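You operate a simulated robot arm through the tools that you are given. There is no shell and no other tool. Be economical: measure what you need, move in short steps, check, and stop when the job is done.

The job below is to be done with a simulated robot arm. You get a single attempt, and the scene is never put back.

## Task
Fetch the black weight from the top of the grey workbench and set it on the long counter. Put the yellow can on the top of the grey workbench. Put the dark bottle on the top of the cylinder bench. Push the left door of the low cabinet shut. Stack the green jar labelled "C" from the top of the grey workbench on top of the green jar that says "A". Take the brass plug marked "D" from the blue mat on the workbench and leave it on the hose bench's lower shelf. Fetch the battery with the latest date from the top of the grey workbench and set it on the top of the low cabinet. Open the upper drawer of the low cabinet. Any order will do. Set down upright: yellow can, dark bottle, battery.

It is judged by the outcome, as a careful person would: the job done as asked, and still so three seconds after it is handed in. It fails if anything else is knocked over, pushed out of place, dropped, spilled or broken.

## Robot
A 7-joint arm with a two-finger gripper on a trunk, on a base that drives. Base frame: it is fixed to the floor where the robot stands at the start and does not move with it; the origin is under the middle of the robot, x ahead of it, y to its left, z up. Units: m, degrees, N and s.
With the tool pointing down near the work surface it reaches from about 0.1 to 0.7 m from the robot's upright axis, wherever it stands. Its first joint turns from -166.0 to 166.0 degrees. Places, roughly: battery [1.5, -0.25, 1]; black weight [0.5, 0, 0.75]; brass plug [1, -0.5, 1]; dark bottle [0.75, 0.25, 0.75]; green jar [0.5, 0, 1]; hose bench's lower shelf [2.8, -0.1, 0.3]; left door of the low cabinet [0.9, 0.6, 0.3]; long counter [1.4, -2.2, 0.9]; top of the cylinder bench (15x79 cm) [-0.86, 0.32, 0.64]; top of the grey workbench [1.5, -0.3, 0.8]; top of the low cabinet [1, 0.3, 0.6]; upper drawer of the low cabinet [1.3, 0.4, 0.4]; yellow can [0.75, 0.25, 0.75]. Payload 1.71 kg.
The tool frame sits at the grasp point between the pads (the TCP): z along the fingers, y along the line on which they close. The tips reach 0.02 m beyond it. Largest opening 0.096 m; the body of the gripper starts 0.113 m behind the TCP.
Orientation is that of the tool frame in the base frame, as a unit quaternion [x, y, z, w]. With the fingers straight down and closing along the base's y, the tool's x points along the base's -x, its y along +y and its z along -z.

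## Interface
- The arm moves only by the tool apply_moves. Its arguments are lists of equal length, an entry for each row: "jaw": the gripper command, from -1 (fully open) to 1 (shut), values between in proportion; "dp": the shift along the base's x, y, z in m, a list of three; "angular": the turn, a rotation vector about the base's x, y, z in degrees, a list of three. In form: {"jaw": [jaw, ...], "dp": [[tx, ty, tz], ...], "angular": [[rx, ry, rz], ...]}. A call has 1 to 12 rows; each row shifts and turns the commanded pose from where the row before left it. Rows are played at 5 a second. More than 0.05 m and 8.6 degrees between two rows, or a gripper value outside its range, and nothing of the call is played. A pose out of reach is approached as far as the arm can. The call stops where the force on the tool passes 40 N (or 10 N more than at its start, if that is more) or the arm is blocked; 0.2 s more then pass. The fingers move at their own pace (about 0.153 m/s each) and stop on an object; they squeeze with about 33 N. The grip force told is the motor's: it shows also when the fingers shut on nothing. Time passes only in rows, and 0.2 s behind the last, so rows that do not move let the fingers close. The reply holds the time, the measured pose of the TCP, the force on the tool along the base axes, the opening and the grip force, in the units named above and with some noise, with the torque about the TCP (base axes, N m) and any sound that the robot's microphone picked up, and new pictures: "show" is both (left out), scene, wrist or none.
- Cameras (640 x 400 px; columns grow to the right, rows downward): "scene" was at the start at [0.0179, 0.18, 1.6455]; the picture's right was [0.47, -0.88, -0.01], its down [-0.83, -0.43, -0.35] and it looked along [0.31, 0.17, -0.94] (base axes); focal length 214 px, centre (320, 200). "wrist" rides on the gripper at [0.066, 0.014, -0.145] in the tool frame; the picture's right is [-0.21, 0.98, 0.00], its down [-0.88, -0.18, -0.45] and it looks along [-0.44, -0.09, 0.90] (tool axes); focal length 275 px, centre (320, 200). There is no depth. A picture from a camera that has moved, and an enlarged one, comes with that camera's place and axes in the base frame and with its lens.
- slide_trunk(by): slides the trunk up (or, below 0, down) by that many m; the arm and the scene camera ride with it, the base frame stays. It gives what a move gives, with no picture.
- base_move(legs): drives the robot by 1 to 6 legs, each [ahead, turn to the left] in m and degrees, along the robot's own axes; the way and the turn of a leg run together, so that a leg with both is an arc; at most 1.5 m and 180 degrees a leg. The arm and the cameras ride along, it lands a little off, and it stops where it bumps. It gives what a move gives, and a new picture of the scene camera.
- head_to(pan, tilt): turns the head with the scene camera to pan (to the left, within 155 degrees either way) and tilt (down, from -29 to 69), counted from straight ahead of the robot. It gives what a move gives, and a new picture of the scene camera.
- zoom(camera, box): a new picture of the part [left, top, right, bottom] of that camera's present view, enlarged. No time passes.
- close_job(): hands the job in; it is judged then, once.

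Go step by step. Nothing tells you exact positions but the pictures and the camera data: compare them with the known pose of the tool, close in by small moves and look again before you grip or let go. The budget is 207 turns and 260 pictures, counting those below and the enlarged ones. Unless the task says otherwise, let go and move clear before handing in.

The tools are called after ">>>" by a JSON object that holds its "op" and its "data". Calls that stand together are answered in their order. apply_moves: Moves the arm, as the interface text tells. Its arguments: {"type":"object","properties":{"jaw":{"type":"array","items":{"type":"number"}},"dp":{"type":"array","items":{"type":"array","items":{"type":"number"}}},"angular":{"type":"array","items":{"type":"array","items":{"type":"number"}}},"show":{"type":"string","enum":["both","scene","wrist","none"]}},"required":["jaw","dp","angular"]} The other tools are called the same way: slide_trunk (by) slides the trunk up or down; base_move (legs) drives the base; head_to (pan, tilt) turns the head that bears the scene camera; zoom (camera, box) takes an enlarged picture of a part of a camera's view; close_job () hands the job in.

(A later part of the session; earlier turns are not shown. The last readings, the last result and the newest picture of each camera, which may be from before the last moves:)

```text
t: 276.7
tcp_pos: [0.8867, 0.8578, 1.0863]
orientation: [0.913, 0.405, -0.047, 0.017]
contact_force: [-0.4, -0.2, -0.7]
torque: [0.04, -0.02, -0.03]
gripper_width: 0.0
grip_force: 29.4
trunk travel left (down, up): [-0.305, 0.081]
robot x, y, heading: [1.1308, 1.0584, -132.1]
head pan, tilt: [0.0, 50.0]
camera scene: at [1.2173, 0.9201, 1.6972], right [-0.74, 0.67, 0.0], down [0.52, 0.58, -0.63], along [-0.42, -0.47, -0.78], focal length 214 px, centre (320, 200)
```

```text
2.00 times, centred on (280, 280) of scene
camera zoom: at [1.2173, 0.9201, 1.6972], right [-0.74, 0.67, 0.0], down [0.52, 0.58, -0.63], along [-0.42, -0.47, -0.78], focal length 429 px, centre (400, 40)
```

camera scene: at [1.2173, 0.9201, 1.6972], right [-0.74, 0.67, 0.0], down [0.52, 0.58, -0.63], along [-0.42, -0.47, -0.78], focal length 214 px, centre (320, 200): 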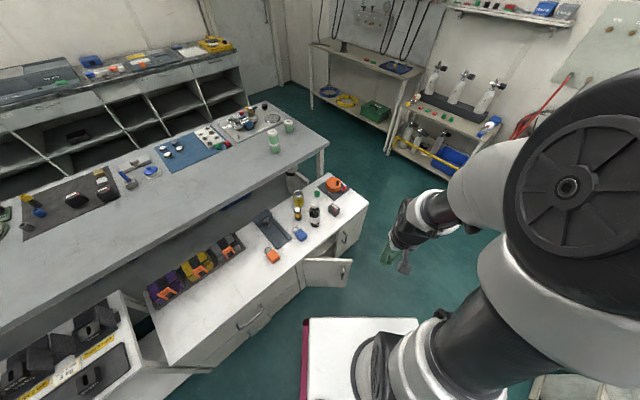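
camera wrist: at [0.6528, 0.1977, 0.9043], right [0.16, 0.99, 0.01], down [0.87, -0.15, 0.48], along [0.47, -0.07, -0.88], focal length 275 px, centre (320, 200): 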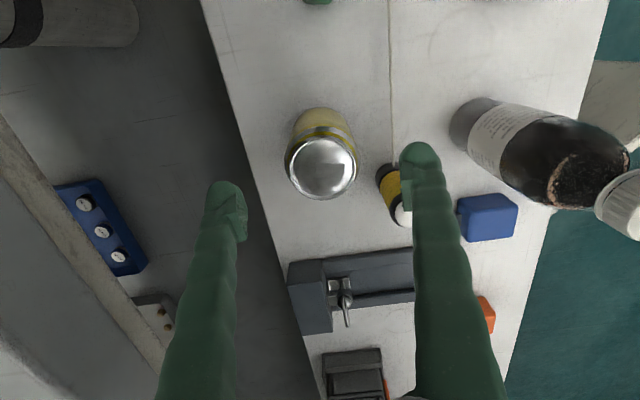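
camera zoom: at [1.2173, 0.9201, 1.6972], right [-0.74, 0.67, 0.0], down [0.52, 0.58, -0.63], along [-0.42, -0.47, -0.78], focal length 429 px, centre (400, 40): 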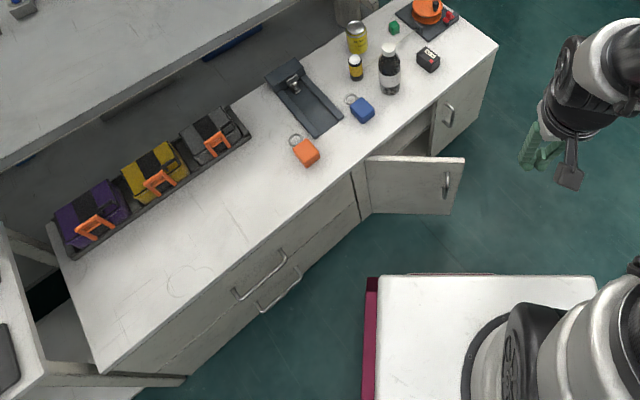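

Door's outer face and both drawer handles are visible. I'll lower the trunk and bring the closed gripper down outside the door to push it.

>>> {"op": "slide_trunk", "data": {"by": -0.25}}

>>> {"op": "apply_moves", "data": {"jaw": [1, 1, 1, 1, 1, 1, 1, 1, 1, 1, 1], "dp": [[0.005, -0.04, 0], [0.005, -0.04, 0], [0, -0.045, 0], [0, -0.045, -0.01], [0, 0, -0.05], [0, 0, -0.05], [0, 0, -0.05], [0, 0, -0.05], [0, 0, -0.05], [0, 0, -0.05], [0, 0, 0]], "angular": [[0, 0, 0], [0, 0, 0], [0, 0, 0], [0, 0, 0], [0, 0, 0], [0, 0, 0], [0, 0, 0], [0, 0, 0], [0, 0, 0], [0, 0, 0], [0, 0, 0]]}}

```text
t: 279.3
tcp_pos: [0.8927, 0.862, 0.8336]
orientation: [0.913, 0.405, -0.041, 0.017]
contact_force: [-0.3, -0.2, 0.5]
torque: [0.0, 0.01, 0.02]
gripper_width: 0.0
grip_force: 29.7
trunk travel left (down, up): [-0.055, 0.331]
robot x, y, heading: [1.1317, 1.0591, -132.1]
head pan, tilt: [0.0, 50.0]
```

```text
t: 281.7
tcp_pos: [0.918, 0.7064, 0.5162]
orientation: [0.914, 0.405, -0.023, 0.013]
contact_force: [0.0, -0.3, 0.3]
torque: [0.0, -0.01, 0.0]
gripper_width: 0.0
grip_force: 29.1
trunk travel left (down, up): [-0.055, 0.331]
robot x, y, heading: [1.1319, 1.0597, -132.0]
head pan, tilt: [0.0, 50.0]
camera scene: at [1.2202, 0.9235, 1.4469], right [-0.74, 0.67, 0.0], down [0.52, 0.58, -0.63], along [-0.42, -0.47, -0.78], focal length 214 px, centre (320, 200)
camera wrist: at [0.977, 0.7507, 0.6596], right [0.59, -0.81, 0.01], down [-0.71, -0.51, 0.49], along [-0.39, -0.3, -0.87], focal length 275 px, centre (320, 200)
```

scene: 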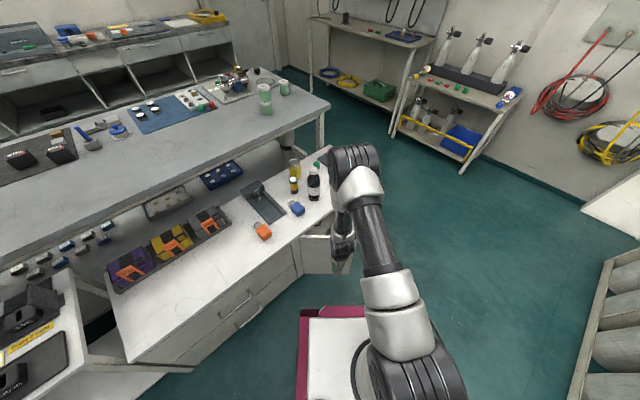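
wrist: 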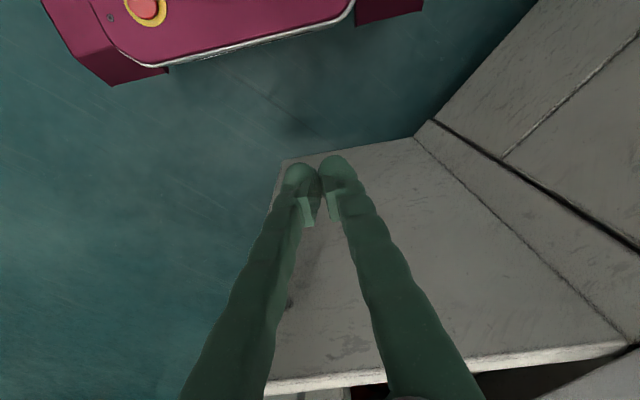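

>>> {"op": "apply_moves", "data": {"jaw": [1, 1, 1, 1, 1, 1, 1, 1], "dp": [[0.022, -0.02, -0.022], [-0.03, -0.033, 0], [-0.03, -0.033, 0], [-0.019, -0.031, 0], [-0.019, -0.031, 0], [-0.019, -0.031, 0], [-0.012, -0.02, 0], [0, 0, 0]], "angular": [[0, 0, 0], [0, 0, 0], [0, 0, 0], [0, 0, 0], [0, 0, 0], [0, 0, 0], [0, 0, 0], [0, 0, 0]]}}

```text
t: 283.5
tcp_pos: [0.8088, 0.5079, 0.4947]
orientation: [0.914, 0.404, -0.021, 0.01]
contact_force: [7.8, 23.9, 3.4]
torque: [-2.03, 0.61, 0.52]
gripper_width: 0.0
grip_force: 29.4
trunk travel left (down, up): [-0.055, 0.331]
robot x, y, heading: [1.1307, 1.0571, -131.9]
head pan, tilt: [0.0, 50.0]
camera scene: at [1.2211, 0.9256, 1.447], right [-0.74, 0.67, 0.0], down [0.52, 0.58, -0.63], along [-0.42, -0.47, -0.78], focal length 214 px, centre (320, 200)
camera wrist: at [0.8687, 0.5524, 0.6373], right [0.59, -0.81, 0.01], down [-0.71, -0.51, 0.49], along [-0.39, -0.29, -0.87], focal length 275 px, centre (320, 200)
```

scene: 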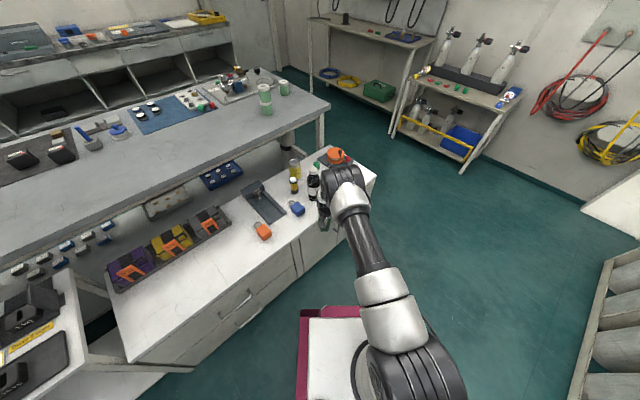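
wrist: 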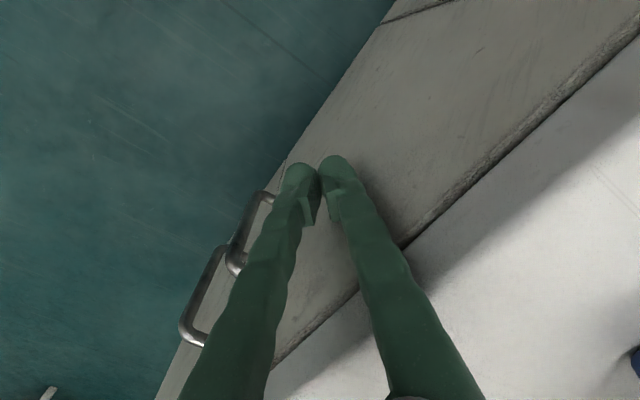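

>>> {"op": "apply_moves", "data": {"jaw": [1, 1, 1, 1, 1, 1, 1, 1, 1, 1], "dp": [[0.02, 0.04, 0], [0.02, 0.04, 0], [0.02, 0.04, 0.01], [0, 0, 0.05], [0, 0, 0.05], [0, 0, 0.05], [0, 0, 0.05], [0, 0, 0.05], [0, 0, 0.05], [0, 0, 0]], "angular": [[0, 0, 0], [0, 0, 0], [0, 0, 0], [0, 0, 0], [0, 0, 0], [0, 0, 0], [0, 0, 0], [0, 0, 0], [0, 0, 0], [0, 0, 0]], "show": "scene"}}

>>> {"op": "zoom", "data": {"camera": "scene", "box": [100, 130, 400, 350]}}

```text
t: 285.7
tcp_pos: [0.8707, 0.6274, 0.8052]
orientation: [0.913, 0.406, -0.023, 0.013]
contact_force: [-0.4, 0.5, -0.2]
torque: [0.01, 0.03, -0.01]
gripper_width: 0.0
grip_force: 29.4
trunk travel left (down, up): [-0.055, 0.331]
robot x, y, heading: [1.1314, 1.0566, -132.2]
head pan, tilt: [0.0, 50.0]
camera scene: at [1.2205, 0.9242, 1.4468], right [-0.74, 0.67, 0.0], down [0.52, 0.58, -0.63], along [-0.42, -0.47, -0.78], focal length 214 px, centre (320, 200)
```

scene: 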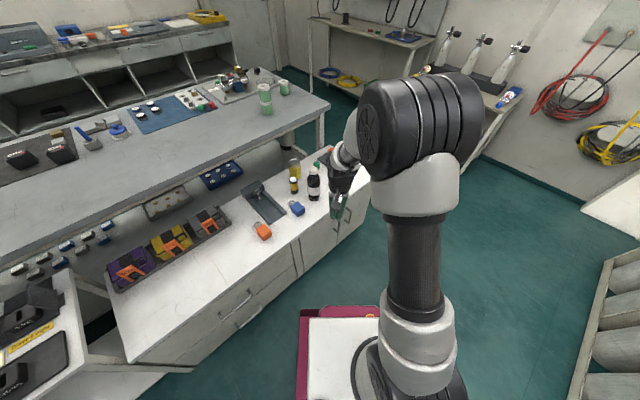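

```text
1.82 times, centred on (250, 240) of scene
camera zoom: at [1.2205, 0.9242, 1.4468], right [-0.74, 0.67, 0.0], down [0.52, 0.58, -0.63], along [-0.42, -0.47, -0.78], focal length 390 px, centre (447, 127)
```

zoom: 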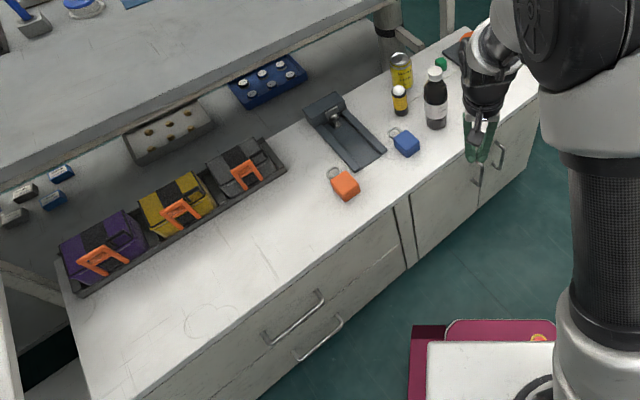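

>>> {"op": "apply_moves", "data": {"jaw": [-1, -1, -1, -1, -1, -1, -1], "dp": [[0, 0, 0.05], [0, 0, 0.05], [0, 0, 0.05], [0.025, 0.035, 0], [0.025, 0.035, 0], [0.025, 0.035, 0], [0, 0, 0]], "angular": [[0, 0, 0], [0, 0, 0], [0, 0, 0], [0, 0, 0], [0, 0, 0], [0, 0, 0], [0, 0, 0]], "show": "none"}}

>>> {"op": "base_move", "data": {"legs": [[0, -25], [0.36, 0], [0, 67]]}}

>>> {"op": "zoom", "data": {"camera": "wrist", "box": [0, 0, 640, 400]}}

```text
t: 287.3
tcp_pos: [0.9444, 0.732, 0.9538]
orientation: [0.914, 0.404, -0.023, 0.011]
contact_force: [-0.7, 1.1, 0.8]
torque: [-0.01, -0.02, 0.02]
gripper_width: 0.0957
grip_force: 0.0
trunk travel left (down, up): [-0.055, 0.331]
robot x, y, heading: [1.132, 1.0572, -131.8]
head pan, tilt: [0.0, 50.0]
```

```text
t: 294.6
tcp_pos: [0.8853, 0.5476, 0.9556]
orientation: [0.706, 0.708, -0.018, 0.021]
contact_force: [0.1, -0.5, -0.5]
torque: [0.03, -0.02, -0.01]
gripper_width: 0.0959
grip_force: 0.1
trunk travel left (down, up): [-0.055, 0.331]
robot x, y, heading: [0.8027, 0.9177, -89.6]
head pan, tilt: [0.0, 50.0]
camera scene: at [0.9562, 0.8769, 1.4469], right [-1.0, -0.01, 0.0], down [0.0, 0.78, -0.63], along [0.0, -0.63, -0.78], focal length 214 px, centre (320, 200)
```

scene: 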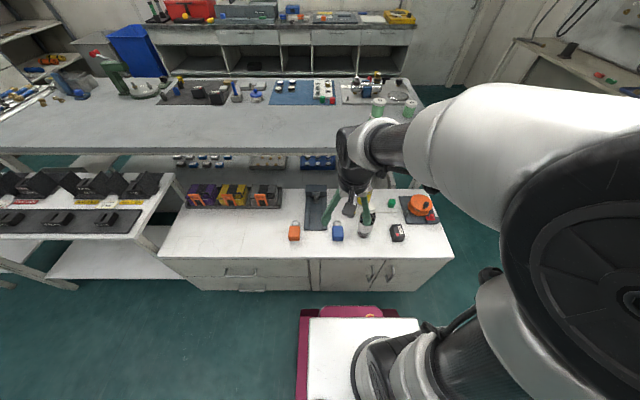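

```text
1.00 times, centred on (320, 200) of wrist (not enlarged: the box is as wide or as high as the picture)
camera zoom: at [0.8984, 0.6212, 1.0969], right [0.98, -0.2, 0.01], down [-0.18, -0.85, 0.49], along [-0.09, -0.48, -0.87], focal length 275 px, centre (320, 200)
```

zoom: 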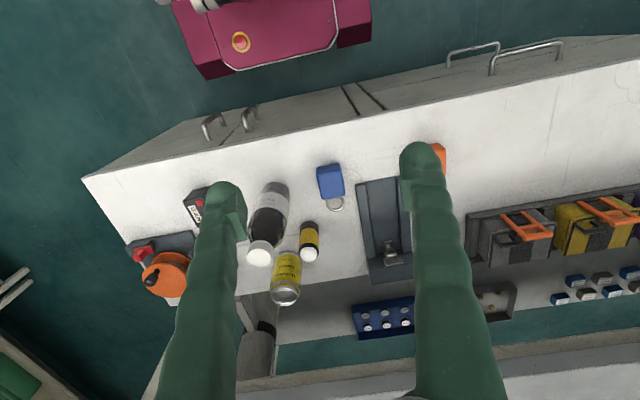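

>>> {"op": "apply_moves", "data": {"jaw": [-1, -1, -1, -1, -1, -1, -1, -1], "dp": [[-0.021, -0.03, 0], [-0.021, -0.03, 0], [-0.021, -0.03, 0], [-0.021, -0.03, 0], [-0.02, -0.03, 0], [-0.02, -0.03, 0], [0, 0, -0.03], [0, 0, 0]], "angular": [[3, 0, 0], [0, 0, 0], [0, 0, 0], [0, 0, 0], [0, 0, 0], [0, 0, 0], [0, 0, 0], [0, 0, 0]]}}

```text
t: 296.4
tcp_pos: [0.7626, 0.3845, 0.9304]
orientation: [0.706, 0.708, -0.004, 0.007]
contact_force: [-0.7, -0.7, 0.2]
torque: [-0.01, 0.0, 0.02]
gripper_width: 0.096
grip_force: 0.0
trunk travel left (down, up): [-0.055, 0.331]
robot x, y, heading: [0.7974, 0.9166, -89.6]
head pan, tilt: [0.0, 50.0]
camera scene: at [0.9564, 0.8768, 1.4469], right [-1.0, -0.01, 0.0], down [0.0, 0.78, -0.63], along [0.0, -0.63, -0.78], focal length 214 px, centre (320, 200)
camera wrist: at [0.7748, 0.4516, 1.0748], right [0.98, -0.2, 0.01], down [-0.18, -0.87, 0.46], along [-0.09, -0.45, -0.89], focal length 275 px, centre (320, 200)
```

scene: 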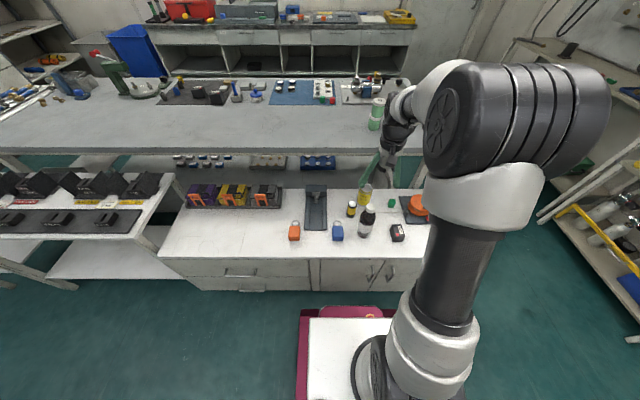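
wrist: 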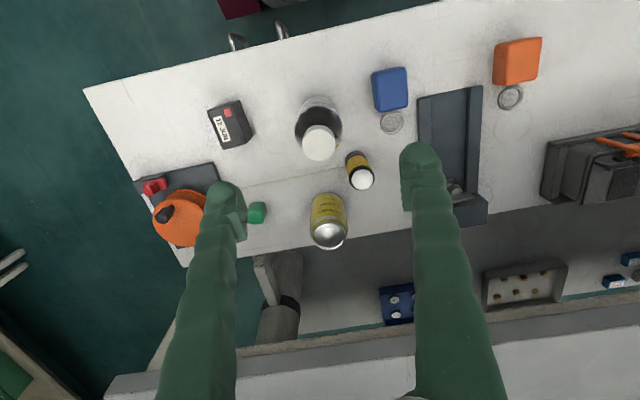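

>>> {"op": "apply_moves", "data": {"jaw": [-1, -1, -1, -1, -1, -1], "dp": [[-0.003, -0.014, -0.03], [0, 0, -0.045], [0, 0, -0.05], [0, 0, -0.045], [0, 0, -0.04], [0, 0, 0]], "angular": [[0, 0, 0], [0, 0, 0], [0, 0, 0], [0, 0, 0], [0, 0, 0], [0, 0, 0]]}}

```text
t: 297.8
tcp_pos: [0.7598, 0.3704, 0.7193]
orientation: [0.706, 0.708, -0.004, 0.007]
contact_force: [-0.2, -0.4, 0.3]
torque: [0.04, -0.02, 0.0]
gripper_width: 0.096
grip_force: 0.0
trunk travel left (down, up): [-0.055, 0.331]
robot x, y, heading: [0.8017, 0.919, -89.5]
head pan, tilt: [0.0, 50.0]
camera scene: at [0.9562, 0.8764, 1.4469], right [-1.0, -0.01, 0.0], down [0.0, 0.78, -0.63], along [0.0, -0.63, -0.78], focal length 214 px, centre (320, 200)
camera wrist: at [0.7717, 0.4377, 0.8647], right [0.98, -0.2, 0.01], down [-0.18, -0.87, 0.46], along [-0.09, -0.45, -0.89], focal length 275 px, centre (320, 200)
```

scene: 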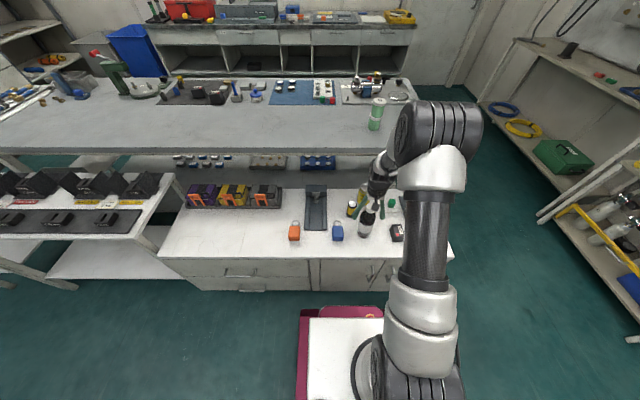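
wrist: 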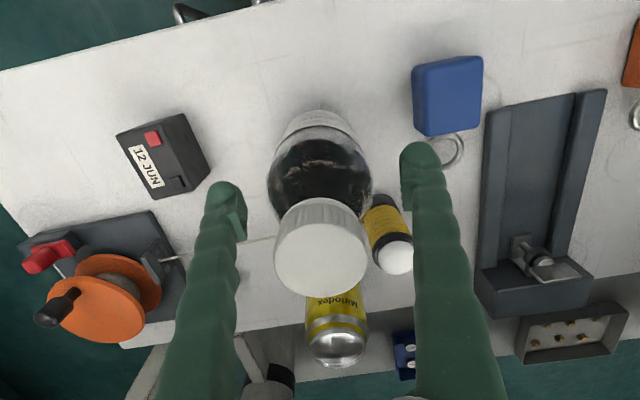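

>>> {"op": "apply_moves", "data": {"jaw": [-1, -1, 1, 1, 1, 1], "dp": [[0, -0.003, -0.025], [0, 0, -0.017], [0, 0, 0], [0, 0, 0], [0, 0, 0], [0, 0, 0]], "angular": [[0, 0, 0], [0, 0, 0], [0, 0, 0], [0, 0, 0], [0, 0, 0], [0, 0, 0]], "show": "wrist"}}

```text
t: 299.2
tcp_pos: [0.7576, 0.3665, 0.6778]
orientation: [0.706, 0.708, -0.004, 0.007]
contact_force: [1.5, 0.0, 1.0]
torque: [-0.02, -0.01, -0.02]
gripper_width: 0.0725
grip_force: 33.0
trunk travel left (down, up): [-0.055, 0.331]
robot x, y, heading: [0.7985, 0.9197, -89.5]
head pan, tilt: [0.0, 50.0]
camera wrist: at [0.7706, 0.4346, 0.8221], right [0.98, -0.2, 0.01], down [-0.18, -0.87, 0.46], along [-0.09, -0.45, -0.89], focal length 275 px, centre (320, 200)
```

wrist: 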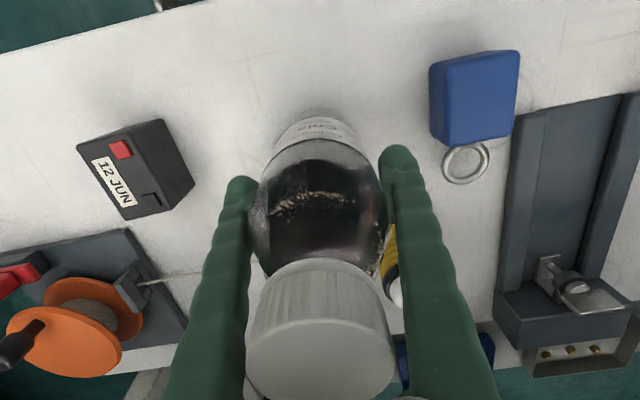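

>>> {"op": "apply_moves", "data": {"jaw": [1, 1, 1, 1, 1, 1], "dp": [[0, 0, 0.005], [0, 0, 0.01], [0, 0, 0.015], [0, 0, 0.02], [0, 0, 0.02], [0, 0, 0]], "angular": [[0, 0, 0], [0, 0, 0], [0, 0, 0], [0, 0, 0], [0, 0, 0], [0, 0, 0]], "show": "scene"}}

>>> {"op": "zoom", "data": {"camera": "scene", "box": [300, 160, 440, 260]}}

```text
t: 300.6
tcp_pos: [0.7585, 0.3672, 0.7487]
orientation: [0.706, 0.708, -0.004, 0.007]
contact_force: [0.8, -0.7, -4.9]
torque: [-0.01, 0.01, -0.01]
gripper_width: 0.0726
grip_force: 33.1
trunk travel left (down, up): [-0.055, 0.331]
robot x, y, heading: [0.7978, 0.9211, -89.6]
head pan, tilt: [0.0, 50.0]
camera scene: at [0.9562, 0.8764, 1.4468], right [-1.0, -0.01, 0.0], down [0.0, 0.78, -0.63], along [0.0, -0.63, -0.78], focal length 214 px, centre (320, 200)
```

scene: 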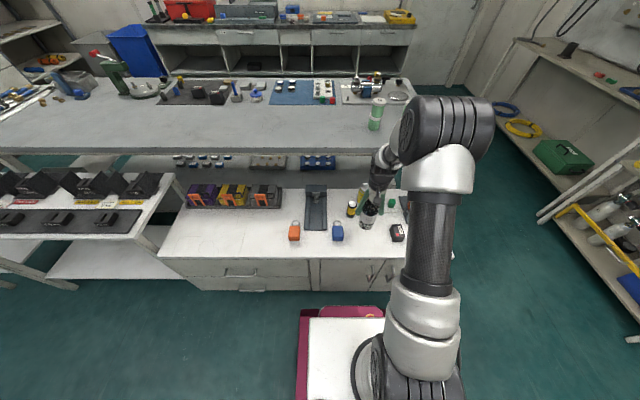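

```text
4.00 times, centred on (370, 210) of scene
camera zoom: at [0.9562, 0.8764, 1.4468], right [-1.0, -0.01, 0.0], down [0.0, 0.78, -0.63], along [0.0, -0.63, -0.78], focal length 858 px, centre (120, 160)
```

zoom: 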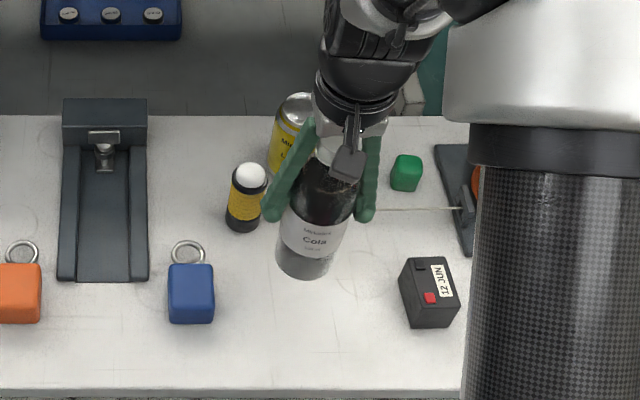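

>>> {"op": "apply_moves", "data": {"jaw": [1, 1, 1, 1, 1, 1, 1, 1, 1, 1, 1, 1], "dp": [[0, 0, 0.04], [0, 0, 0.05], [0, 0, 0.05], [0, 0, 0.05], [0, 0.03, 0.03], [0.005, 0.04, 0], [0.005, 0.04, 0], [0.005, 0.04, 0], [0.005, 0.04, 0], [0, 0.03, 0], [0, 0, 0], [0, 0, 0]], "angular": [[0, 0, 0], [0, 0, 0], [0, 0, 0], [0, 0, 0], [0, 0, 0], [0, 0, 0], [0, 0, 0], [0, 0, 0], [0, 0, 0], [0, 0, 0], [0, 0, 0], [0, 0, 0]], "show": "none"}}

>>> {"op": "base_move", "data": {"legs": [[-0.15, 0], [0, -90], [1.1, 0], [0, 90], [0.55, 0], [0, -90]]}}

```text
t: 303.2
tcp_pos: [0.7783, 0.5847, 0.9688]
orientation: [0.706, 0.708, -0.004, 0.006]
contact_force: [0.8, -0.5, -5.6]
torque: [-0.01, 0.0, -0.01]
gripper_width: 0.0723
grip_force: 32.5
trunk travel left (down, up): [-0.055, 0.331]
robot x, y, heading: [0.7986, 0.9175, -89.6]
head pan, tilt: [0.0, 50.0]
```

```text
t: 326.8
tcp_pos: [-0.6308, 0.5477, 0.969]
orientation: [1.0, 0.017, -0.008, 0.002]
contact_force: [0.6, 0.6, -4.6]
torque: [-0.01, 0.02, 0.04]
gripper_width: 0.0714
grip_force: 32.6
trunk travel left (down, up): [-0.055, 0.331]
robot x, y, heading: [-0.3017, 0.5296, -177.9]
head pan, tilt: [0.0, 50.0]
camera scene: at [-0.3317, 0.3728, 1.4469], right [-0.04, 1.0, 0.0], down [0.78, 0.03, -0.63], along [-0.63, -0.02, -0.78], focal length 214 px, centre (320, 200)
```

scene: 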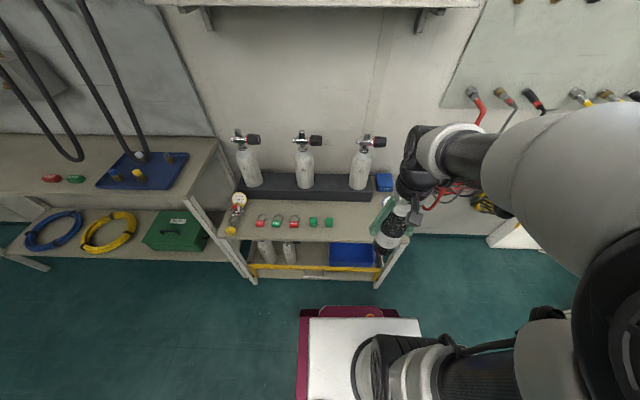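

>>> {"op": "zoom", "data": {"camera": "scene", "box": [210, 120, 430, 260]}}

>>> {"op": "zoom", "data": {"camera": "wrist", "box": [0, 0, 640, 400]}}

```text
2.86 times, centred on (320, 190) of scene
camera zoom: at [-0.3317, 0.3728, 1.4469], right [-0.04, 1.0, 0.0], down [0.78, 0.03, -0.63], along [-0.63, -0.02, -0.78], focal length 613 px, centre (320, 229)
```

zoom: 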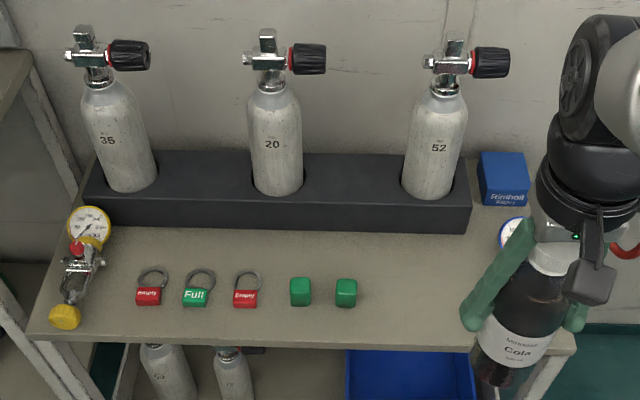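

```text
1.00 times, centred on (320, 200) of wrist (not enlarged: the box is as wide or as high as the picture)
camera zoom: at [-0.5628, 0.5363, 1.1129], right [-0.17, -0.99, 0.01], down [-0.88, 0.16, 0.46], along [-0.45, 0.07, -0.89], focal length 275 px, centre (320, 200)
```

zoom: 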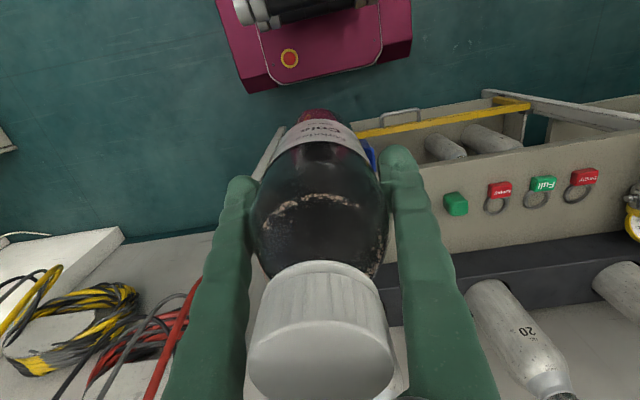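

>>> {"op": "apply_moves", "data": {"jaw": [1, 1, 1, 1, 1, 1, 1, 1, 1, 1], "dp": [[-0.044, -0.009, 0], [-0.044, -0.009, 0], [-0.044, -0.009, 0], [-0.044, -0.009, 0], [-0.043, -0.009, 0], [0, 0, -0.05], [0, 0, -0.05], [0, 0, -0.05], [0, 0, -0.03], [0, 0, 0]], "angular": [[0, 0, 0], [0, 0, 0], [0, 0, 0], [0, 0, 0], [0, 0, 0], [0, 0, 0], [0, 0, 0], [0, 0, 0], [0, 0, 0], [0, 0, 0]]}}

>>> {"op": "zoom", "data": {"camera": "scene", "box": [240, 120, 440, 260]}}

```text
t: 329.0
tcp_pos: [-0.8348, 0.502, 0.7944]
orientation: [1.0, 0.018, -0.016, 0.002]
contact_force: [0.4, 0.4, -5.3]
torque: [0.0, 0.01, 0.01]
gripper_width: 0.0715
grip_force: 33.0
trunk travel left (down, up): [-0.055, 0.331]
robot x, y, heading: [-0.2956, 0.5315, -177.7]
head pan, tilt: [0.0, 50.0]
camera scene: at [-0.332, 0.3728, 1.4469], right [-0.04, 1.0, 0.0], down [0.78, 0.03, -0.63], along [-0.63, -0.02, -0.78], focal length 214 px, centre (320, 200)
camera wrist: at [-0.765, 0.4913, 0.937], right [-0.17, -0.99, 0.01], down [-0.87, 0.16, 0.47], along [-0.47, 0.07, -0.88], focal length 275 px, centre (320, 200)
```

scene: 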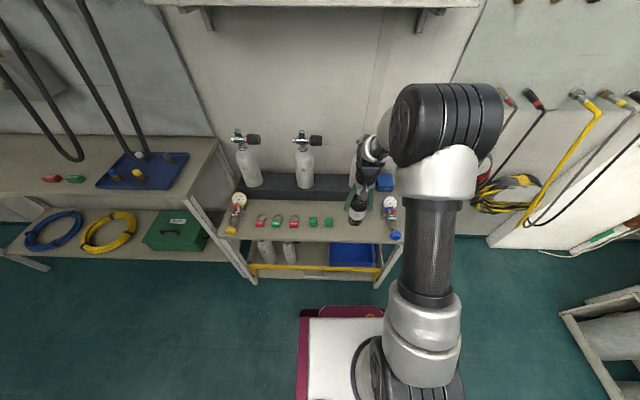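
wrist: 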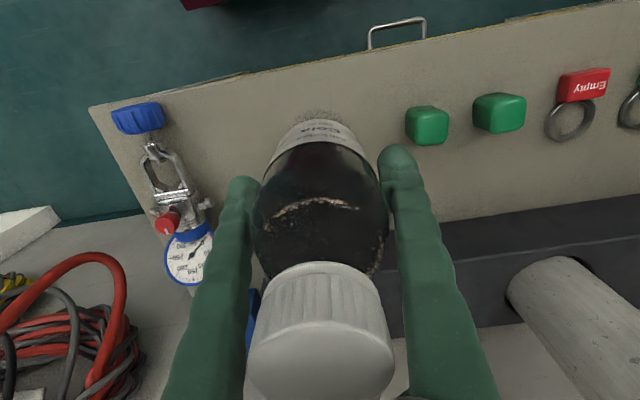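

```text
2.86 times, centred on (340, 190) of scene
camera zoom: at [-0.332, 0.3728, 1.4469], right [-0.04, 1.0, 0.0], down [0.78, 0.03, -0.63], along [-0.63, -0.02, -0.78], focal length 613 px, centre (263, 229)
```

zoom: 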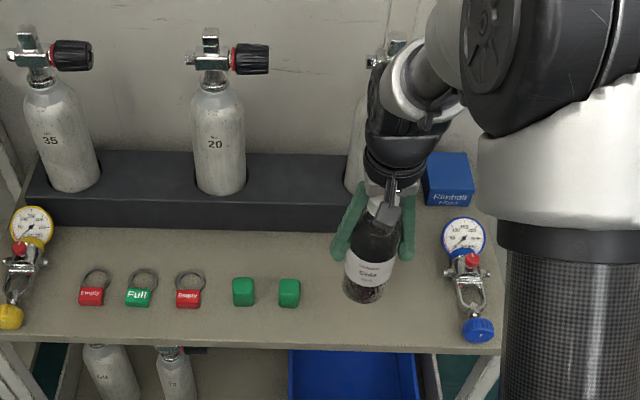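

>>> {"op": "apply_moves", "data": {"jaw": [1, 1, 1, 1, 1, 1], "dp": [[-0.02, 0, 0], [0, 0, -0.02], [0, 0, -0.012], [0, 0, -0.005], [0, 0, -0.004], [0, 0, 0]], "angular": [[0, 0, 0], [0, -1.5, 0], [0, 0, 0], [0, 0, 0], [0, 0, 0], [0, 0, 0]], "show": "none"}}

```text
t: 330.4
tcp_pos: [-0.8553, 0.5029, 0.7515]
orientation: [1.0, 0.016, -0.001, 0.002]
contact_force: [0.0, 0.2, -4.5]
torque: [0.0, -0.02, 0.01]
gripper_width: 0.0716
grip_force: 32.6
trunk travel left (down, up): [-0.055, 0.331]
robot x, y, heading: [-0.3003, 0.5297, -178.0]
head pan, tilt: [0.0, 50.0]
```

>>> {"op": "apply_moves", "data": {"jaw": [1, 1, 1, 1], "dp": [[0, 0, -0.003], [0, 0, -0.003], [0, 0, -0.003], [0, 0, 0]], "angular": [[0, 0, 0], [0, 0, 0], [0, 0, 0], [0, 0, 0]], "show": "wrist"}}

```text
t: 331.4
tcp_pos: [-0.8556, 0.5024, 0.7433]
orientation: [1.0, 0.016, -0.002, 0.001]
contact_force: [-0.4, -0.2, -4.9]
torque: [0.02, -0.01, 0.0]
gripper_width: 0.0714
grip_force: 33.0
trunk travel left (down, up): [-0.055, 0.331]
robot x, y, heading: [-0.2924, 0.5321, -177.8]
head pan, tilt: [0.0, 50.0]
camera wrist: at [-0.7881, 0.4917, 0.8886], right [-0.17, -0.99, 0.0], down [-0.88, 0.16, 0.45], along [-0.44, 0.07, -0.89], focal length 275 px, centre (320, 200)
```

wrist: 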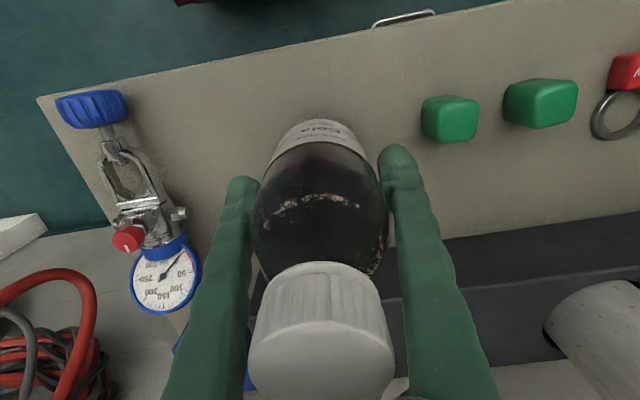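

>>> {"op": "apply_moves", "data": {"jaw": [1, 1, 1, 1], "dp": [[0, 0, -0.003], [0, 0, -0.003], [0, 0, -0.002], [0, 0, 0]], "angular": [[0, 0, 0], [0, 0, 0], [0, 0, 0], [0, 0, 0]], "show": "none"}}

```text
t: 332.4
tcp_pos: [-0.8539, 0.5028, 0.737]
orientation: [1.0, 0.017, -0.006, 0.002]
contact_force: [9.1, -1.6, 33.3]
torque: [0.01, 0.39, 0.01]
gripper_width: 0.0714
grip_force: 32.7
trunk travel left (down, up): [-0.055, 0.331]
robot x, y, heading: [-0.3024, 0.534, -177.8]
head pan, tilt: [0.0, 50.0]
```

>>> {"op": "apply_moves", "data": {"jaw": [1, -0.6, -0.85, -0.85, -0.85, -0.85, -0.85, -0.85, -0.85, -0.85], "dp": [[0, 0, 0.003], [0, 0, 0], [0, 0, 0], [0, 0, 0.03], [0, 0, 0.05], [0, 0, 0.05], [0, 0, 0.05], [0, 0, 0.04], [0.04, 0, 0], [0, 0, 0]], "angular": [[0, 0, 0], [0, 0, 0], [0, 0, 0], [0, 0, 0], [0, 0, 0], [0, 0, 0], [0, 0, 0], [0, 0, 0], [0, 0, 0], [0, 0, 0]]}}

```text
t: 334.6
tcp_pos: [-0.8134, 0.5042, 0.9609]
orientation: [1.0, 0.017, -0.004, 0.002]
contact_force: [0.4, 0.3, 0.3]
torque: [0.01, 0.05, -0.01]
gripper_width: 0.0885
grip_force: 0.0
trunk travel left (down, up): [-0.055, 0.331]
robot x, y, heading: [-0.2975, 0.5333, -177.7]
head pan, tilt: [0.0, 50.0]
camera scene: at [-0.3312, 0.3728, 1.4468], right [-0.04, 1.0, 0.0], down [0.78, 0.03, -0.63], along [-0.63, -0.02, -0.78], focal length 214 px, centre (320, 200)
camera wrist: at [-0.7479, 0.4923, 1.1055], right [-0.17, -0.99, 0.0], down [-0.88, 0.16, 0.45], along [-0.44, 0.07, -0.89], focal length 275 px, centre (320, 200)
```

scene: 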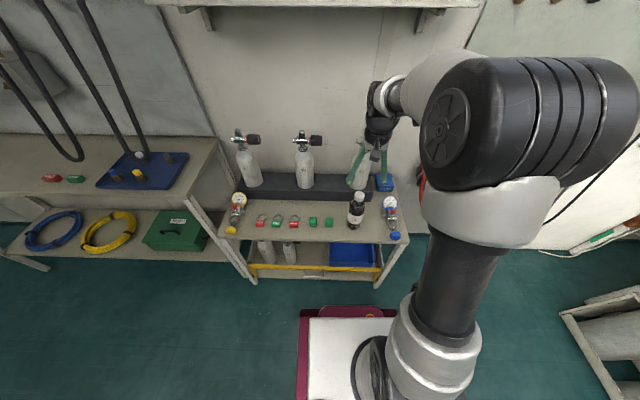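
wrist: 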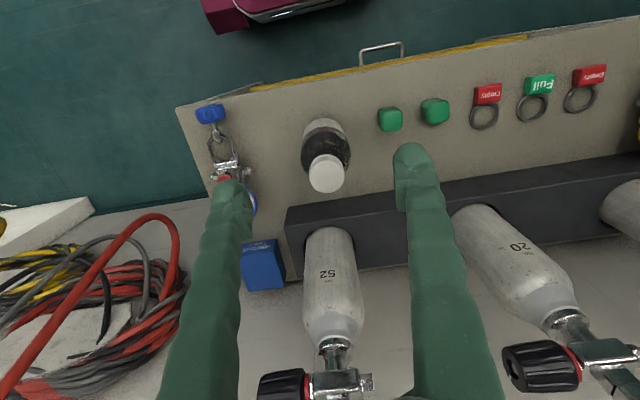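

Bottle stands on the cylinder bench. Back to the left aisle for the yellow can.

>>> {"op": "apply_moves", "data": {"jaw": [-1, -1, -1, -1, -1, -1], "dp": [[0.04, 0, 0.02], [0.045, 0, 0.02], [0.045, 0, 0], [0.045, 0, 0], [0.02, 0, 0], [0, 0, 0]], "angular": [[0, 0, 0], [0, 0, 0], [0, 0, 0], [0, 0, 0], [0, 0, 0], [0, 0, 0]], "show": "none"}}

>>> {"op": "base_move", "data": {"legs": [[0, -92], [0.55, 0], [0, -90], [1.04, 0], [0, -90], [0.2, 0]]}}

>>> {"op": "zoom", "data": {"camera": "wrist", "box": [0, 0, 640, 400]}}

```text
t: 336.0
tcp_pos: [-0.6209, 0.5042, 0.997]
orientation: [1.0, 0.017, -0.002, 0.002]
contact_force: [0.9, -0.3, 0.7]
torque: [0.02, 0.01, 0.0]
gripper_width: 0.0957
grip_force: 0.2
trunk travel left (down, up): [-0.055, 0.331]
robot x, y, heading: [-0.2974, 0.5255, -178.0]
head pan, tilt: [0.0, 50.0]
```

```text
t: 359.6
tcp_pos: [0.7581, 0.6092, 0.9977]
orientation: [0.696, 0.718, -0.003, 0.005]
contact_force: [-0.5, 1.3, 0.6]
torque: [0.03, -0.01, 0.06]
gripper_width: 0.0961
grip_force: 0.0
trunk travel left (down, up): [-0.055, 0.331]
robot x, y, heading: [0.7344, 0.9319, -88.0]
head pan, tilt: [0.0, 50.0]
camera scene: at [0.89, 0.9094, 1.4473], right [-1.0, -0.03, 0.0], down [-0.03, 0.77, -0.64], along [0.02, -0.64, -0.77], focal length 214 px, centre (320, 200)
```

scene: 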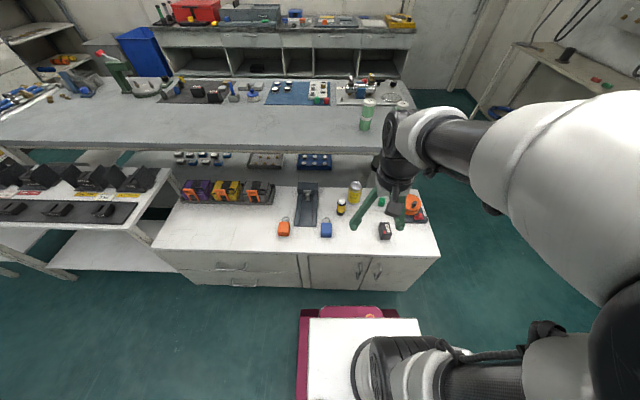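

```text
1.00 times, centred on (320, 200) of wrist (not enlarged: the box is as wide or as high as the picture)
camera zoom: at [0.769, 0.6766, 1.1436], right [0.98, -0.18, 0.01], down [-0.16, -0.88, 0.45], along [-0.08, -0.45, -0.89], focal length 275 px, centre (320, 200)
```

zoom: 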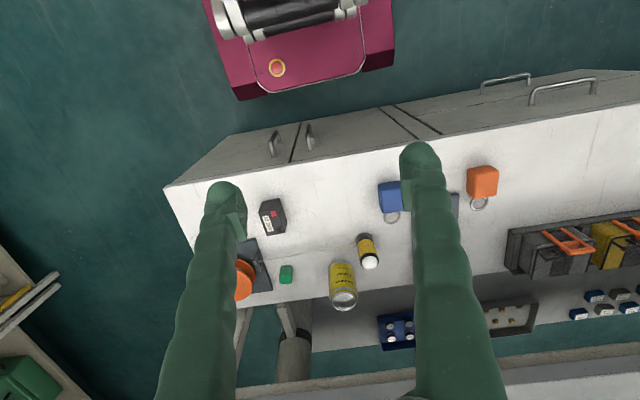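

>>> {"op": "base_move", "data": {"legs": [[0.09, 0]]}}

>>> {"op": "apply_moves", "data": {"jaw": [-1, -1, -1, -1, -1, -1, -1, -1, -1, -1], "dp": [[0, -0.045, 0], [0, -0.045, 0], [-0.01, -0.045, 0], [-0.01, -0.045, 0], [0, -0.045, 0], [0, -0.045, 0], [0, -0.04, 0], [0, 0, -0.04], [0, 0, -0.04], [0, 0, 0]], "angular": [[-4, 0, 0], [-4, 0, 0], [0, 0, 0], [0, 0, 0], [0, 0, 0], [0, 0, 0], [0, 0, 0], [0, 0, 0], [0, 0, 0], [0, 0, 0]]}}

```text
t: 360.7
tcp_pos: [0.7608, 0.5304, 1.0022]
orientation: [0.697, 0.717, -0.005, 0.009]
contact_force: [-0.3, -2.8, -0.2]
torque: [0.25, 0.03, 0.03]
gripper_width: 0.0961
grip_force: 0.2
trunk travel left (down, up): [-0.055, 0.331]
robot x, y, heading: [0.7385, 0.8391, -87.9]
head pan, tilt: [0.0, 50.0]
camera scene: at [0.8924, 0.847, 1.4476], right [-1.0, -0.03, 0.0], down [-0.03, 0.76, -0.66], along [0.02, -0.65, -0.76], focal length 214 px, centre (320, 200)
```

scene: 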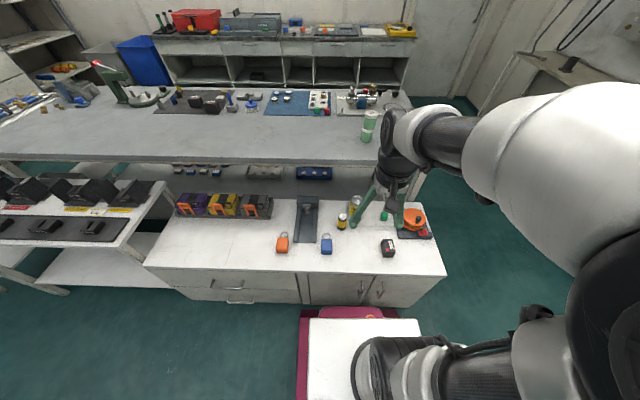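

```text
t: 362.9
tcp_pos: [0.7398, 0.2054, 0.9174]
orientation: [0.695, 0.716, -0.05, 0.051]
contact_force: [-0.3, -0.3, -0.3]
torque: [0.02, 0.0, -0.02]
gripper_width: 0.096
grip_force: 0.1
trunk travel left (down, up): [-0.055, 0.331]
robot x, y, heading: [0.7383, 0.8401, -88.0]
head pan, tilt: [0.0, 50.0]
camera scene: at [0.894, 0.8016, 1.4469], right [-1.0, -0.03, 0.0], down [-0.03, 0.78, -0.63], along [0.02, -0.63, -0.78], focal length 214 px, centre (320, 200)
camera wrist: at [0.7522, 0.2909, 1.0519], right [0.98, -0.18, 0.03], down [-0.16, -0.81, 0.56], along [-0.08, -0.56, -0.82], focal length 275 px, centre (320, 200)
```

scene: 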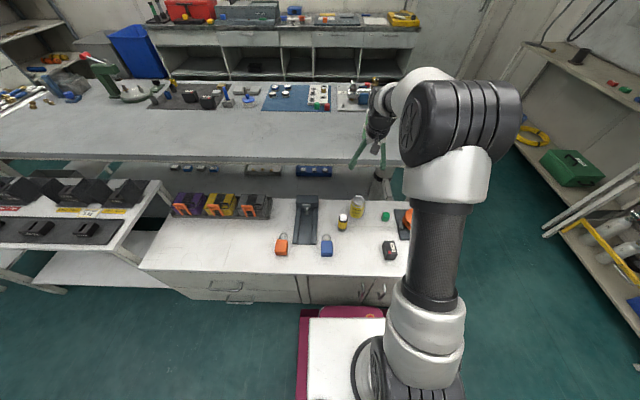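
wrist: 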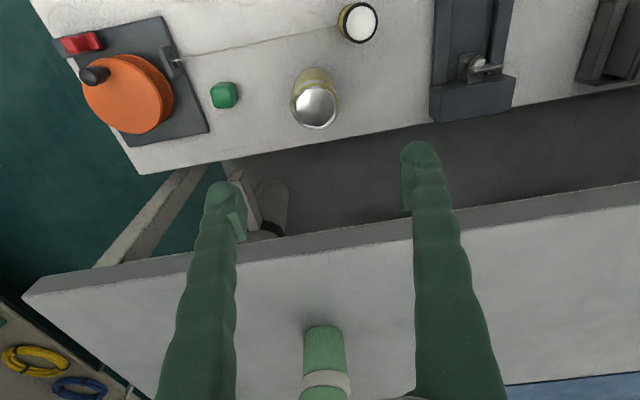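

>>> {"op": "apply_moves", "data": {"jaw": [-1, -1, -1, -1, -1, -1], "dp": [[-0.002, -0.015, -0.02], [0, 0, -0.045], [0, 0, -0.045], [0, 0, -0.045], [0, 0, -0.04], [0, 0, 0]], "angular": [[0, 0, 0], [0, 0, 0], [0, 0, 0], [0, 0, 0], [0, 0, 0], [0, 0, 0]]}}

```text
t: 364.3
tcp_pos: [0.7389, 0.1869, 0.7208]
orientation: [0.695, 0.716, -0.049, 0.051]
contact_force: [0.9, 0.0, 0.4]
torque: [0.0, 0.02, 0.01]
gripper_width: 0.0959
grip_force: 0.1
trunk travel left (down, up): [-0.055, 0.331]
robot x, y, heading: [0.7388, 0.838, -88.0]
head pan, tilt: [0.0, 50.0]
camera scene: at [0.894, 0.802, 1.4469], right [-1.0, -0.03, 0.0], down [-0.03, 0.78, -0.63], along [0.02, -0.63, -0.78], focal length 214 px, centre (320, 200)
camera wrist: at [0.7505, 0.2726, 0.8557], right [0.98, -0.18, 0.03], down [-0.16, -0.81, 0.57], along [-0.08, -0.56, -0.82], focal length 275 px, centre (320, 200)
```

scene: 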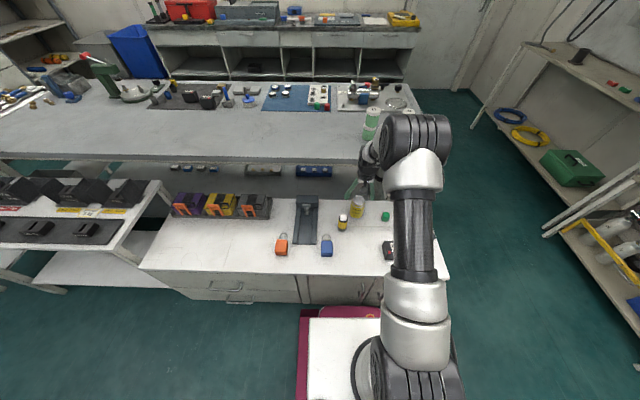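
wrist: 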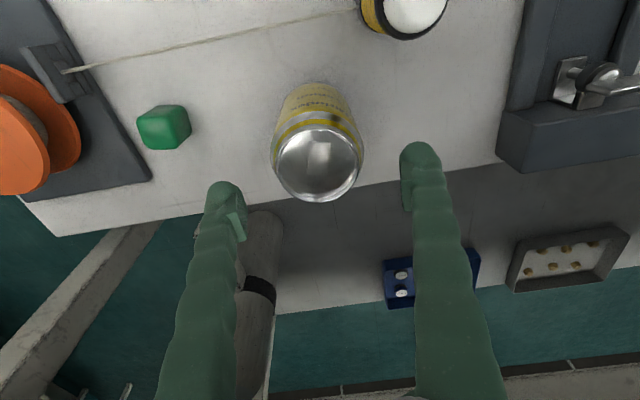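

>>> {"op": "apply_moves", "data": {"jaw": [-1, -1, -1, 1, 1, 1, 1], "dp": [[-0.002, 0.001, -0.035], [0, 0, -0.03], [0, 0, 0], [0, 0, 0], [0, 0, 0], [0, 0, 0], [0, 0, 0]], "angular": [[0, 0, 0], [0, 0, 0], [0, 0, 0], [0, 0, 0], [0, 0, 0], [0, 0, 0], [0, 0, 0]], "show": "wrist"}}

```text
t: 365.9
tcp_pos: [0.738, 0.188, 0.6567]
orientation: [0.695, 0.716, -0.051, 0.051]
contact_force: [2.3, 1.9, 3.3]
torque: [0.05, 0.05, -0.01]
gripper_width: 0.0735
grip_force: 32.8
trunk travel left (down, up): [-0.055, 0.331]
robot x, y, heading: [0.7351, 0.8404, -88.1]
head pan, tilt: [0.0, 50.0]
camera wrist: at [0.7481, 0.2737, 0.7915], right [0.98, -0.18, 0.03], down [-0.16, -0.81, 0.57], along [-0.08, -0.56, -0.82], focal length 275 px, centre (320, 200)
```

wrist: 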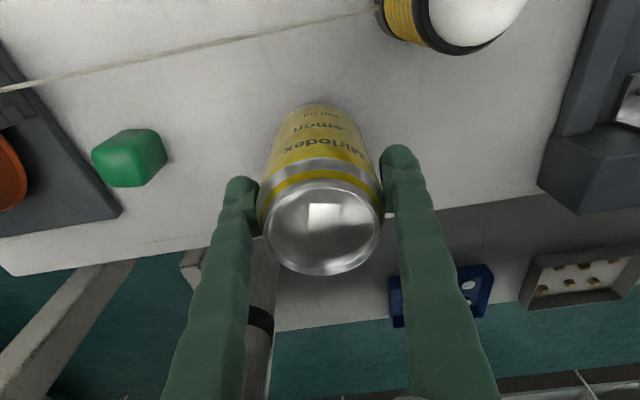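

>>> {"op": "apply_moves", "data": {"jaw": [1, 1, 1, 1, 1, 1, 1, 1, 1], "dp": [[0, 0, 0.006], [0, 0, 0.012], [0, 0, 0.02], [0, 0, 0.03], [0, 0, 0.045], [0, 0, 0.045], [0, 0, 0.045], [0, 0, 0.045], [0, 0, 0]], "angular": [[0, 0, 0], [0, 0, 0], [0, 0, 0], [0, 0, 0], [0, 0, 0], [0, 0, 0], [0, 0, 0], [0, 0, 0], [0, 0, 0]], "show": "both"}}

```text
t: 367.9
tcp_pos: [0.7376, 0.1892, 0.9068]
orientation: [0.695, 0.715, -0.05, 0.051]
contact_force: [0.3, -1.0, -3.1]
torque: [-0.03, 0.01, 0.03]
gripper_width: 0.0733
grip_force: 32.5
trunk travel left (down, up): [-0.055, 0.331]
robot x, y, heading: [0.7386, 0.8389, -88.1]
head pan, tilt: [0.0, 50.0]
camera scene: at [0.894, 0.8021, 1.4468], right [-1.0, -0.03, 0.0], down [-0.03, 0.78, -0.63], along [0.02, -0.63, -0.78], focal length 214 px, centre (320, 200)
camera wrist: at [0.7489, 0.2753, 1.0417], right [0.98, -0.18, 0.03], down [-0.16, -0.81, 0.56], along [-0.08, -0.56, -0.82], focal length 275 px, centre (320, 200)
```

scene: 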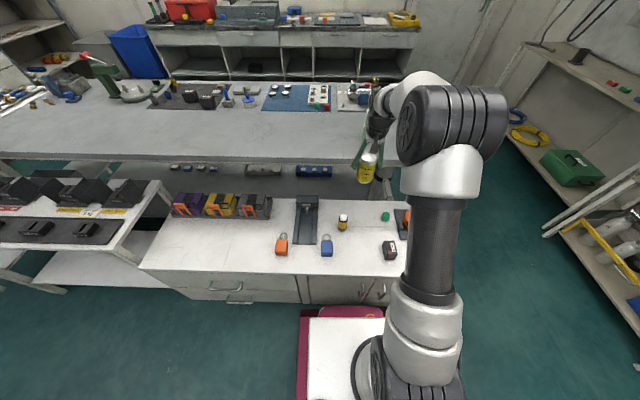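
wrist: 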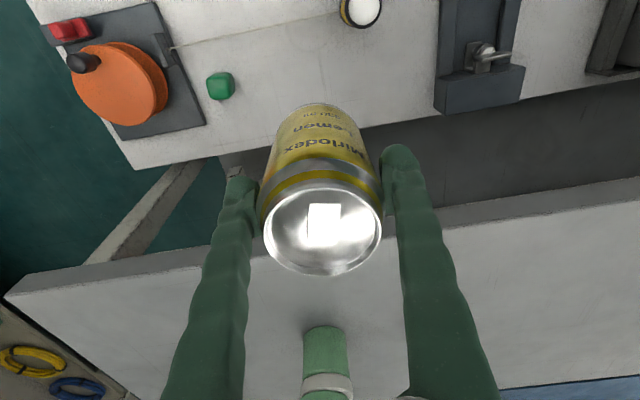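

>>> {"op": "apply_moves", "data": {"jaw": [1, 1, 1, 1, 1, 1, 1, 1, 1], "dp": [[0, 0.03, 0.03], [0, 0.04, 0.01], [0, 0.045, 0], [0, 0.045, 0], [0, 0.045, 0], [0, 0.045, 0], [0, 0.045, 0], [0, 0.02, 0], [0, 0, 0]], "angular": [[4, 0, 0], [4, 0, 0], [0, 0, 0], [0, 0, 0], [0, 0, 0], [0, 0, 0], [0, 0, 0], [0, 0, 0], [0, 0, 0]], "show": "none"}}

>>> {"op": "slide_trunk", "data": {"by": 0.25}}

>>> {"op": "base_move", "data": {"legs": [[-0.23, 0], [0, -92], [0.85, 0], [0, 90], [1.05, 0], [0, 90]]}}

```text
t: 369.9
tcp_pos: [0.7385, 0.503, 0.945]
orientation: [0.698, 0.717, 0.0, 0.002]
contact_force: [0.3, 0.5, -2.7]
torque: [-0.01, 0.02, 0.01]
gripper_width: 0.0733
grip_force: 32.6
trunk travel left (down, up): [-0.055, 0.331]
robot x, y, heading: [0.7346, 0.8381, -88.2]
head pan, tilt: [0.0, 50.0]
```

```text
t: 372.5
tcp_pos: [0.7379, 0.5025, 1.1967]
orientation: [0.697, 0.717, 0.001, 0.003]
contact_force: [-0.1, -0.2, -2.7]
torque: [-0.04, 0.03, -0.01]
gripper_width: 0.073
grip_force: 33.0
trunk travel left (down, up): [-0.305, 0.081]
robot x, y, heading: [0.74, 0.8422, -87.9]
head pan, tilt: [0.0, 50.0]
```

```text
t: 397.9
tcp_pos: [0.242, -0.0146, 1.1953]
orientation: [-0.002, 1.0, 0.001, 0.002]
contact_force: [0.0, 0.0, -2.9]
torque: [0.02, 0.01, 0.0]
gripper_width: 0.0727
grip_force: 32.5
trunk travel left (down, up): [-0.305, 0.081]
robot x, y, heading: [-0.0985, -0.0122, 0.7]
head pan, tilt: [0.0, 50.0]
camera scene: at [-0.0498, 0.1421, 1.6972], right [0.01, -1.0, 0.0], down [-0.78, -0.01, -0.63], along [0.63, 0.01, -0.78], focal length 214 px, centre (320, 200)
```

scene: 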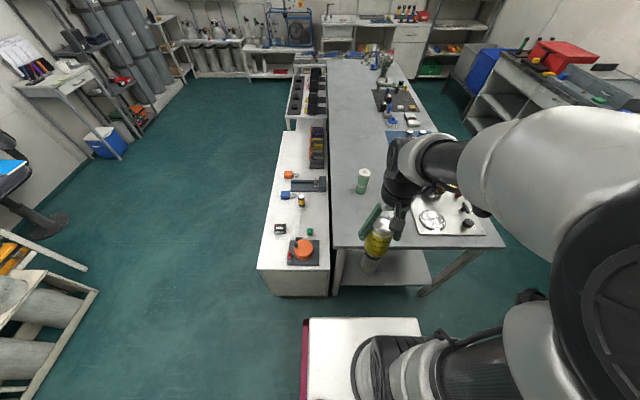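

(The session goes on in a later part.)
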